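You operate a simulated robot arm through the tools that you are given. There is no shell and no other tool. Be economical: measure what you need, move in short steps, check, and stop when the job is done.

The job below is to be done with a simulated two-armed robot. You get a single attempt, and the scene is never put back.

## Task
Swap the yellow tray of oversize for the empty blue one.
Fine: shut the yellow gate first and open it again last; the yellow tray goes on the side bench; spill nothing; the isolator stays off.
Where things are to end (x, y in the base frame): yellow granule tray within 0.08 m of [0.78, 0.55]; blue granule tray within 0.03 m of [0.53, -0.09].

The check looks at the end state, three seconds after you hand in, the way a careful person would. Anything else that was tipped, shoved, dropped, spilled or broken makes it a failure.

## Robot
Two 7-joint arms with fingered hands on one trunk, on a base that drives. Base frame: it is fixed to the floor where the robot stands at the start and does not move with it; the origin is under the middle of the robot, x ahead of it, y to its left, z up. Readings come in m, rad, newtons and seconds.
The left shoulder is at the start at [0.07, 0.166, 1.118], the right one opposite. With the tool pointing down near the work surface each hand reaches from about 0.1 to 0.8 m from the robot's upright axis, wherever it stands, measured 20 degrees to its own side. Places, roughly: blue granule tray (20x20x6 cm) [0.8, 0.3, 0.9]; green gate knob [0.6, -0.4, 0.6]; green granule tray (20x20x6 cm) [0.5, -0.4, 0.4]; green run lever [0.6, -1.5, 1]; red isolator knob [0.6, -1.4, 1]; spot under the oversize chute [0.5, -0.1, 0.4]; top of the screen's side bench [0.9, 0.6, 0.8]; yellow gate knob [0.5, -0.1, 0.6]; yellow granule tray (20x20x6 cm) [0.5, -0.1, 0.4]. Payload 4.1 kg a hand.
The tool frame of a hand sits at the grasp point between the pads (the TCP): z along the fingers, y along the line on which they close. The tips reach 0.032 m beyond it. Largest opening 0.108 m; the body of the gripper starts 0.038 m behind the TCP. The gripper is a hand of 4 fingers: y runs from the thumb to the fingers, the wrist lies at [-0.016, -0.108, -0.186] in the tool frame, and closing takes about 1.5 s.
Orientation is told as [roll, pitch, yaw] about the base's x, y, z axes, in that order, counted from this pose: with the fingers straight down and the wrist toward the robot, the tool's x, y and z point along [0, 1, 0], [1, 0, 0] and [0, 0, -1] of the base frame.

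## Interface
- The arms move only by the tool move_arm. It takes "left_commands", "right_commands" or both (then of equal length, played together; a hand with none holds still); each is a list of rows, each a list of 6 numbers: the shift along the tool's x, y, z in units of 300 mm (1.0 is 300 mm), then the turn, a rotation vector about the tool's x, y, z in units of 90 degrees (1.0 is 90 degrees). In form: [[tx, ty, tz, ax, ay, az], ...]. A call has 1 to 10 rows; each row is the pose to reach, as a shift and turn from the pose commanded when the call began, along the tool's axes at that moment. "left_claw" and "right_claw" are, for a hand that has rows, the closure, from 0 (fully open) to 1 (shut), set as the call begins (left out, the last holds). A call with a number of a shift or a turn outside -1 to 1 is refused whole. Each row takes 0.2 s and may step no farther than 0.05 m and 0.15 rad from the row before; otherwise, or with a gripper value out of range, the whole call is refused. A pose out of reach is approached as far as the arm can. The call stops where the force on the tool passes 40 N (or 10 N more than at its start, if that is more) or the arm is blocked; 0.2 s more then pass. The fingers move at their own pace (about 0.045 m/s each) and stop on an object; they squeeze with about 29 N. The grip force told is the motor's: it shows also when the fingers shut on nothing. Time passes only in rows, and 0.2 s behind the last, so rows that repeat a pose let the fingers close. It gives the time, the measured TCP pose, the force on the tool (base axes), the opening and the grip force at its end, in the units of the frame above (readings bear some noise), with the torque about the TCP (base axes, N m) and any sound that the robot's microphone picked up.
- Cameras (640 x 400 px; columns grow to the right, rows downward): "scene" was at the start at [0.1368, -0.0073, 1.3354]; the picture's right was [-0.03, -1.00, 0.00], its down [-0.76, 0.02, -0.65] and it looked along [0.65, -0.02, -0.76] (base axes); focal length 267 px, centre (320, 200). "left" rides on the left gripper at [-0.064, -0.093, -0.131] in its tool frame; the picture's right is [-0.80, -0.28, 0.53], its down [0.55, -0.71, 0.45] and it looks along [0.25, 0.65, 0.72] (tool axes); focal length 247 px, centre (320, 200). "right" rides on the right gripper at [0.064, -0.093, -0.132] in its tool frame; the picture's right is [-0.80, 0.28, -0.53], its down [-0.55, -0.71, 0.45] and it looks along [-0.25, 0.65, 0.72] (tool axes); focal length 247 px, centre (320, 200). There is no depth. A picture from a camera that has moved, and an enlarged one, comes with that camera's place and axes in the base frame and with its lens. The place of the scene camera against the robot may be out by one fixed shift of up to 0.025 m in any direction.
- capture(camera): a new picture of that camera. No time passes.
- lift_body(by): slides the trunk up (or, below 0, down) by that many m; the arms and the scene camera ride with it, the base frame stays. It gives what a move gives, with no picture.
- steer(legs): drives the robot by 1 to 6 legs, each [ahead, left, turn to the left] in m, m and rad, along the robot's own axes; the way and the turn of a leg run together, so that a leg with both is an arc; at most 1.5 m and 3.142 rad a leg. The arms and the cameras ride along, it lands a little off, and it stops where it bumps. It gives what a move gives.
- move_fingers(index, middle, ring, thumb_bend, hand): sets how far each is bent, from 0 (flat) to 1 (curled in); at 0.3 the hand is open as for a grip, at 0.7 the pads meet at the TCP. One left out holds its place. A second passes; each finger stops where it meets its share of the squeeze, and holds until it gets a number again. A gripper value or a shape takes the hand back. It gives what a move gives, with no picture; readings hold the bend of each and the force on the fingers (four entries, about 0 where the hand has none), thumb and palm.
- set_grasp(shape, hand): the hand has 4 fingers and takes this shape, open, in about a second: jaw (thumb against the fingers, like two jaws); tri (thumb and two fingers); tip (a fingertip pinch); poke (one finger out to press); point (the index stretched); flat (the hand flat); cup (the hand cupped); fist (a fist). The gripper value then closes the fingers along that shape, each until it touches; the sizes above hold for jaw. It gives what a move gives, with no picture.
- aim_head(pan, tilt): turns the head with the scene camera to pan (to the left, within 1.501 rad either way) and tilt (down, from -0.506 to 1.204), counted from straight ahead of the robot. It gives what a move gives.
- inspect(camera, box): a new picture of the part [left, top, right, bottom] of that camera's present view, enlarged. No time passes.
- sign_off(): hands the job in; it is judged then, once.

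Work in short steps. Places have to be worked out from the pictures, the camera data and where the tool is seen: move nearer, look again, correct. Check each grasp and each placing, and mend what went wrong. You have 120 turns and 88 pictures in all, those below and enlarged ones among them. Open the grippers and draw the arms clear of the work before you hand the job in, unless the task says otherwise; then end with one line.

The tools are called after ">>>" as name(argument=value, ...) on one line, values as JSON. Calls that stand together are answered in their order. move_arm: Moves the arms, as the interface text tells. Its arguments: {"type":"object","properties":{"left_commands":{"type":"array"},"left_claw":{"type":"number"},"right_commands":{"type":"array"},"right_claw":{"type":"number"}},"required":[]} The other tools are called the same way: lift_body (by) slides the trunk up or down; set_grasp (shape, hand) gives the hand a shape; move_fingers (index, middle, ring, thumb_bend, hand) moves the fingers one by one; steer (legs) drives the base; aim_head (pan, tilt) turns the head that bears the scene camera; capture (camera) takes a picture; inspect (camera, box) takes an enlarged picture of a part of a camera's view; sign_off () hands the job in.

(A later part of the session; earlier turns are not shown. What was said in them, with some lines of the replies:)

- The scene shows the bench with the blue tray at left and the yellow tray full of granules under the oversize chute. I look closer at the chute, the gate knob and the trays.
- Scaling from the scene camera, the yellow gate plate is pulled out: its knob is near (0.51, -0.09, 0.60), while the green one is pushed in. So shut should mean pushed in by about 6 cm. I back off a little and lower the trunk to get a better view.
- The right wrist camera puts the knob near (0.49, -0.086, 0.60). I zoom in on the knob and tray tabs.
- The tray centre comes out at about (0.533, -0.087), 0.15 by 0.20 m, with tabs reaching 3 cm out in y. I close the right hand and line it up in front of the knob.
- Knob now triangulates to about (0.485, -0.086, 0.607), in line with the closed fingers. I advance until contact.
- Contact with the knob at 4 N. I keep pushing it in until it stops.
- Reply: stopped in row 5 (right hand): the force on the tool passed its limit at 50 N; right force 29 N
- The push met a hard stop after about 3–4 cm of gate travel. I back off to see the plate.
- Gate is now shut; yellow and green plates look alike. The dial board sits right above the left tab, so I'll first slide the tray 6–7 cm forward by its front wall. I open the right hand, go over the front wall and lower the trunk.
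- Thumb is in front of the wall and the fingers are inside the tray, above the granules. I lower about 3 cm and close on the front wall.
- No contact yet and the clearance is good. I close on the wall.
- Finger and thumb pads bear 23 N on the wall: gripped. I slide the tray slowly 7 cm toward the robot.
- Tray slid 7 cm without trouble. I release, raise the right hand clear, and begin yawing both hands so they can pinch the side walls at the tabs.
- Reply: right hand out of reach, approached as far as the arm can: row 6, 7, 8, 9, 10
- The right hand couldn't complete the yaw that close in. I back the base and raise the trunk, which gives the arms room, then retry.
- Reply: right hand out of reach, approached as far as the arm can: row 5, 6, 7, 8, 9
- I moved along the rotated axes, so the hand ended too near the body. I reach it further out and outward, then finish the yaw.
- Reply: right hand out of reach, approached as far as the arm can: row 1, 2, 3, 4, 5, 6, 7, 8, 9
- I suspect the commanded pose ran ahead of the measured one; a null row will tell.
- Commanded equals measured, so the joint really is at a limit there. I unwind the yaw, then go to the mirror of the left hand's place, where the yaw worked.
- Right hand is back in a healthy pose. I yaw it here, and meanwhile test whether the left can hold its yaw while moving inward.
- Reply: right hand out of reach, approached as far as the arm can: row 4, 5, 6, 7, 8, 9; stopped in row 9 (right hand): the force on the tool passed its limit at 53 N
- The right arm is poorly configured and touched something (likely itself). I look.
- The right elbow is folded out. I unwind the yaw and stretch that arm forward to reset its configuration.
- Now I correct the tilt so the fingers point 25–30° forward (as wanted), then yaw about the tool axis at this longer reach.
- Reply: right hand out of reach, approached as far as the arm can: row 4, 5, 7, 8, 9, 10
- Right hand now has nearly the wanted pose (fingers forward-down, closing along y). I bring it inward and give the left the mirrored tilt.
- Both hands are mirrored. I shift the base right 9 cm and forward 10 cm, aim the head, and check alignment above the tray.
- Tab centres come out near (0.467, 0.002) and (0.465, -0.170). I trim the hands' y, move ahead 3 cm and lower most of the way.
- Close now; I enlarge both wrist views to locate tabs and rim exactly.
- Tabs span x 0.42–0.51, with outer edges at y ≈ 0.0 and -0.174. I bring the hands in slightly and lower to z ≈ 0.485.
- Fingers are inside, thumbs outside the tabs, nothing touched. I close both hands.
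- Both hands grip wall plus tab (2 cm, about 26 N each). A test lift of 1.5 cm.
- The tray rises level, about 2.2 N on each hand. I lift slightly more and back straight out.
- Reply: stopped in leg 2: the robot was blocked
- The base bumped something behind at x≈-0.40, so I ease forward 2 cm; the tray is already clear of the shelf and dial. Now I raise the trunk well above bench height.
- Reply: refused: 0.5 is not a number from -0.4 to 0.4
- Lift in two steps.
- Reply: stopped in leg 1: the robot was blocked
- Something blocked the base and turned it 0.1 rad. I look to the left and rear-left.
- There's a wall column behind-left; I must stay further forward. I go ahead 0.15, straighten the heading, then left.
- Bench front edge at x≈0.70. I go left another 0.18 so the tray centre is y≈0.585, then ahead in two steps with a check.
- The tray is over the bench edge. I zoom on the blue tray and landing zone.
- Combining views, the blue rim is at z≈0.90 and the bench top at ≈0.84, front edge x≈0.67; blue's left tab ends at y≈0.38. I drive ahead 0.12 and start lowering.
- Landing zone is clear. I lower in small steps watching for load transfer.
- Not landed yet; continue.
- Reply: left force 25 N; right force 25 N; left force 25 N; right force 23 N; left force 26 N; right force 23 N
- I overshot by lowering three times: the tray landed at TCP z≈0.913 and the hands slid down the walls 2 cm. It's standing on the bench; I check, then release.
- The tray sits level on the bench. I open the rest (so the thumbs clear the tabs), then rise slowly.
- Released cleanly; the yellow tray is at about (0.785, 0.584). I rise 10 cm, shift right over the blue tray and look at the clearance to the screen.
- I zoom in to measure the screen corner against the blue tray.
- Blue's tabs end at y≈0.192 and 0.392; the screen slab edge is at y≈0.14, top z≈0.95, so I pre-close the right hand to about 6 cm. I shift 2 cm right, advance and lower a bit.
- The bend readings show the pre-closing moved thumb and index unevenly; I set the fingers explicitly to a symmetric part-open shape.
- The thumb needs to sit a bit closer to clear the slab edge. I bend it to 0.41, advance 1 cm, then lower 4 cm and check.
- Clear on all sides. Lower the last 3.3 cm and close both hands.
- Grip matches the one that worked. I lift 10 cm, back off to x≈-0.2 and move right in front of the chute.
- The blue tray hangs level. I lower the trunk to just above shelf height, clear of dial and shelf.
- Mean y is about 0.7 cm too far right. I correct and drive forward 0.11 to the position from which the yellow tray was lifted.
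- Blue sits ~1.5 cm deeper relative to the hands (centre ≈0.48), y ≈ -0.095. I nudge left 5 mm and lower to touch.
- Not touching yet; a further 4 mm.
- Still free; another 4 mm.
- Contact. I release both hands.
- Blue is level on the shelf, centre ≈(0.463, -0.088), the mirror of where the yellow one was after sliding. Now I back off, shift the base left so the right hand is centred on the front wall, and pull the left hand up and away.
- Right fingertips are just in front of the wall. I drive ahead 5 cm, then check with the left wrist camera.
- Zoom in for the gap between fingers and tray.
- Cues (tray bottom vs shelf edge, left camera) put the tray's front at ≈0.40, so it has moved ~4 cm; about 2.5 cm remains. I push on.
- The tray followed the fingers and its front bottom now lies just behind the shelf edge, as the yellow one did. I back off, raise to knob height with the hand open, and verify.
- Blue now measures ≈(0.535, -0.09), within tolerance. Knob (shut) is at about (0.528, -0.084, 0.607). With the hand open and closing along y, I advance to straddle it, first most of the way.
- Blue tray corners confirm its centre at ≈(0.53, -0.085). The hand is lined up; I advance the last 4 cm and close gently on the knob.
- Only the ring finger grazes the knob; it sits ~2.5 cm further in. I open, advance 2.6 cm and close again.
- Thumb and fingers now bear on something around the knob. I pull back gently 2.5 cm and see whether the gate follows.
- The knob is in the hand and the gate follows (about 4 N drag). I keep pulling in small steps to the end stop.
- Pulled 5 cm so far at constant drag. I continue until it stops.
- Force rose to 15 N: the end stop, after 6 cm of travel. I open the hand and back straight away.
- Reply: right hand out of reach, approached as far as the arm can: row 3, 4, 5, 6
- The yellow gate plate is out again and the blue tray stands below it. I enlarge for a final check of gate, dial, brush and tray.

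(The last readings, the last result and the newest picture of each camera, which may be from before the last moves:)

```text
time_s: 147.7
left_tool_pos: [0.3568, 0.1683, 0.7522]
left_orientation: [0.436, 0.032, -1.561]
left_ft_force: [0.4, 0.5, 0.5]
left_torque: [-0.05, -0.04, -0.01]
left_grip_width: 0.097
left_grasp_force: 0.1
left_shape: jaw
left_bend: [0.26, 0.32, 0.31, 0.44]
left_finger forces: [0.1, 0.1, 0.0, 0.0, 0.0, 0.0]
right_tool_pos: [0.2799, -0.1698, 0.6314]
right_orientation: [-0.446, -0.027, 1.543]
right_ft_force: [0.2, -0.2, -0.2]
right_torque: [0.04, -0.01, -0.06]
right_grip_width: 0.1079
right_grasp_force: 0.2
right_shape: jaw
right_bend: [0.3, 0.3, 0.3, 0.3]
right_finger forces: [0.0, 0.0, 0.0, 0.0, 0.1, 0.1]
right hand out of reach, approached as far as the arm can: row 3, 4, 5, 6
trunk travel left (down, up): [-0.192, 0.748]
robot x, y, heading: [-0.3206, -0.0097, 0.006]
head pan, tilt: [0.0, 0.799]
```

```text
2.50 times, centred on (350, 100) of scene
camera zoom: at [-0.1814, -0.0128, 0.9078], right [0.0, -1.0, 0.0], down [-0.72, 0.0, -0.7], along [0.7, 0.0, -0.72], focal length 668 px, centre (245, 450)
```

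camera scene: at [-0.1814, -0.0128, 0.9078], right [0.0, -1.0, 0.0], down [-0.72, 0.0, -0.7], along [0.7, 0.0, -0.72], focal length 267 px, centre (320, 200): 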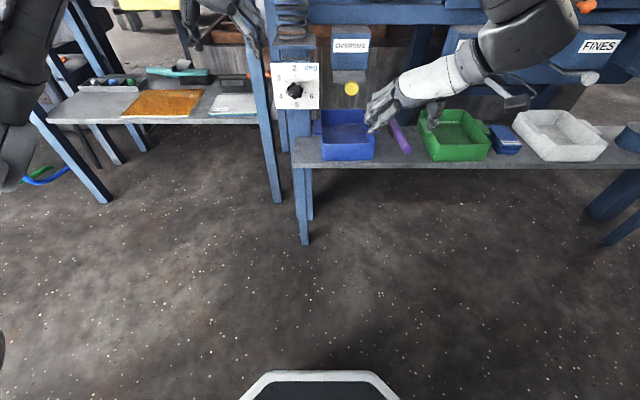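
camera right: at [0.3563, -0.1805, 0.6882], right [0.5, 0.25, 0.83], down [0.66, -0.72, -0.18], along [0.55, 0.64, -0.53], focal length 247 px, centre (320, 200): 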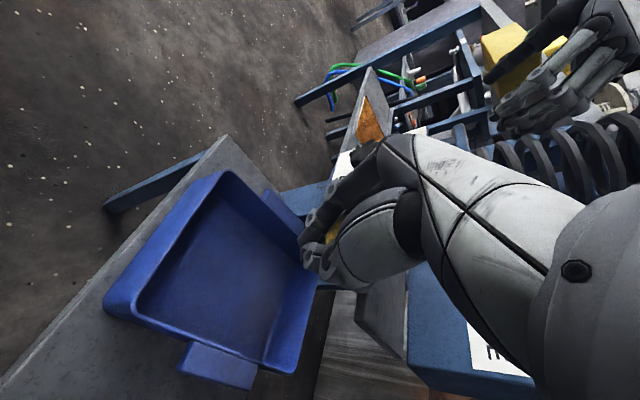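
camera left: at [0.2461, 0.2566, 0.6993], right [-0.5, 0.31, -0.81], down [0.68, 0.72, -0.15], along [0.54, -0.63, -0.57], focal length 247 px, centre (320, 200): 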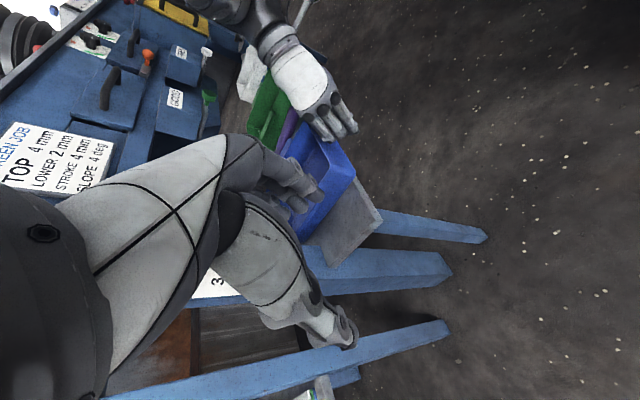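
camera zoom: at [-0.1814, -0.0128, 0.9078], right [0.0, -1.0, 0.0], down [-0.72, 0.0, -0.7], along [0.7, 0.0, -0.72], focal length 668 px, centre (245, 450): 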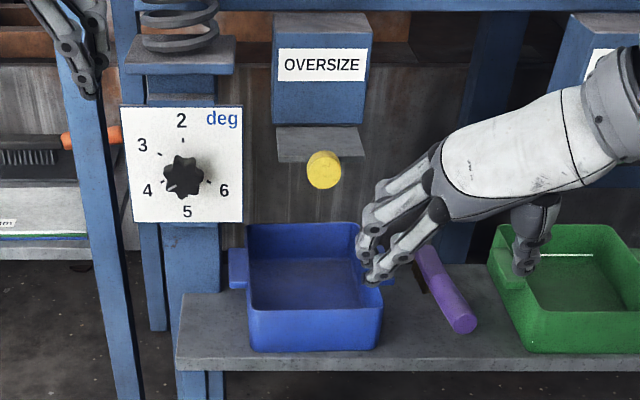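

Gate fully out, dial and brush undisturbed. I raise the trunk to clear the work and check the yellow tray once more.

>>> lift_body(by=0.4)

>>> aim_head(pan=0.45, tilt=0.6)

>>> capture(camera="scene")

```text
time_s: 151.6
left_tool_pos: [0.3569, 0.1673, 1.1518]
left_orientation: [0.435, 0.033, -1.562]
left_ft_force: [0.5, 0.1, 0.0]
left_torque: [0.01, 0.0, 0.0]
left_grip_width: 0.0972
left_grasp_force: 0.1
left_shape: jaw
left_bend: [0.26, 0.32, 0.31, 0.44]
left_finger forces: [0.0, 0.0, 0.0, 0.0, 0.0, 0.0]
right_tool_pos: [0.2795, -0.1699, 1.0315]
right_orientation: [-0.445, -0.026, 1.543]
right_ft_force: [0.0, 0.6, -0.6]
right_torque: [0.02, 0.04, -0.03]
right_grip_width: 0.108
right_grasp_force: 0.1
right_shape: jaw
right_bend: [0.3, 0.3, 0.3, 0.3]
right_finger forces: [0.1, 0.0, 0.1, 0.0, 0.0, 0.0]
trunk travel left (down, up): [-0.592, 0.348]
robot x, y, heading: [-0.32, -0.0078, 0.005]
head pan, tilt: [0.0, 0.799]
```

```text
time_s: 152.5
left_tool_pos: [0.3577, 0.167, 1.1523]
left_orientation: [0.436, 0.033, -1.562]
left_ft_force: [0.6, -1.1, 0.4]
left_torque: [0.07, -0.01, 0.0]
left_grip_width: 0.097
left_grasp_force: 0.0
left_shape: jaw
left_bend: [0.26, 0.32, 0.31, 0.44]
left_finger forces: [0.0, 0.1, 0.1, 0.0, 0.1, 0.0]
right_tool_pos: [0.2802, -0.1701, 1.0317]
right_orientation: [-0.445, -0.027, 1.544]
right_ft_force: [-0.5, 0.0, 0.7]
right_torque: [0.0, -0.02, 0.0]
right_grip_width: 0.1075
right_grasp_force: 0.2
right_shape: jaw
right_bend: [0.3, 0.3, 0.3, 0.3]
right_finger forces: [0.0, 0.0, 0.0, 0.0, 0.1, 0.1]
trunk travel left (down, up): [-0.592, 0.348]
robot x, y, heading: [-0.3208, -0.0079, 0.001]
head pan, tilt: [0.45, 0.6]
```

```text
3 pictures are left
camera scene: at [-0.1824, 0.0256, 1.3246], right [0.44, -0.9, 0.0], down [-0.51, -0.25, -0.82], along [0.74, 0.36, -0.57], focal length 267 px, centre (320, 200)
```

scene: 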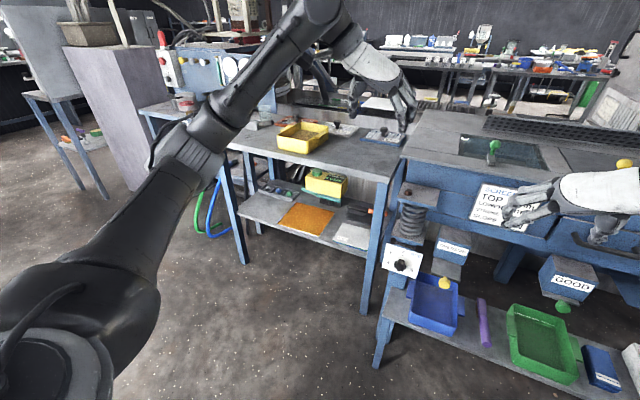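

Everything is in place: the yellow tray stands level on the side bench, the blue tray is under the chute, the gate is open, and both hands are open and clear. I hand in.

>>> sign_off()

```text
The job is handed in.
```

The trays are swapped: the yellow tray is on the side bench at about (0.785, 0.584), and the blue tray is under the oversize chute at about (0.53, -0.085). The yellow gate was shut first and opened again last, I saw no spill, and I left the isolator alone. The base bumped something behind the robot while backing with the full yellow tray and was blocked again moving left with it, probably by the wall column.
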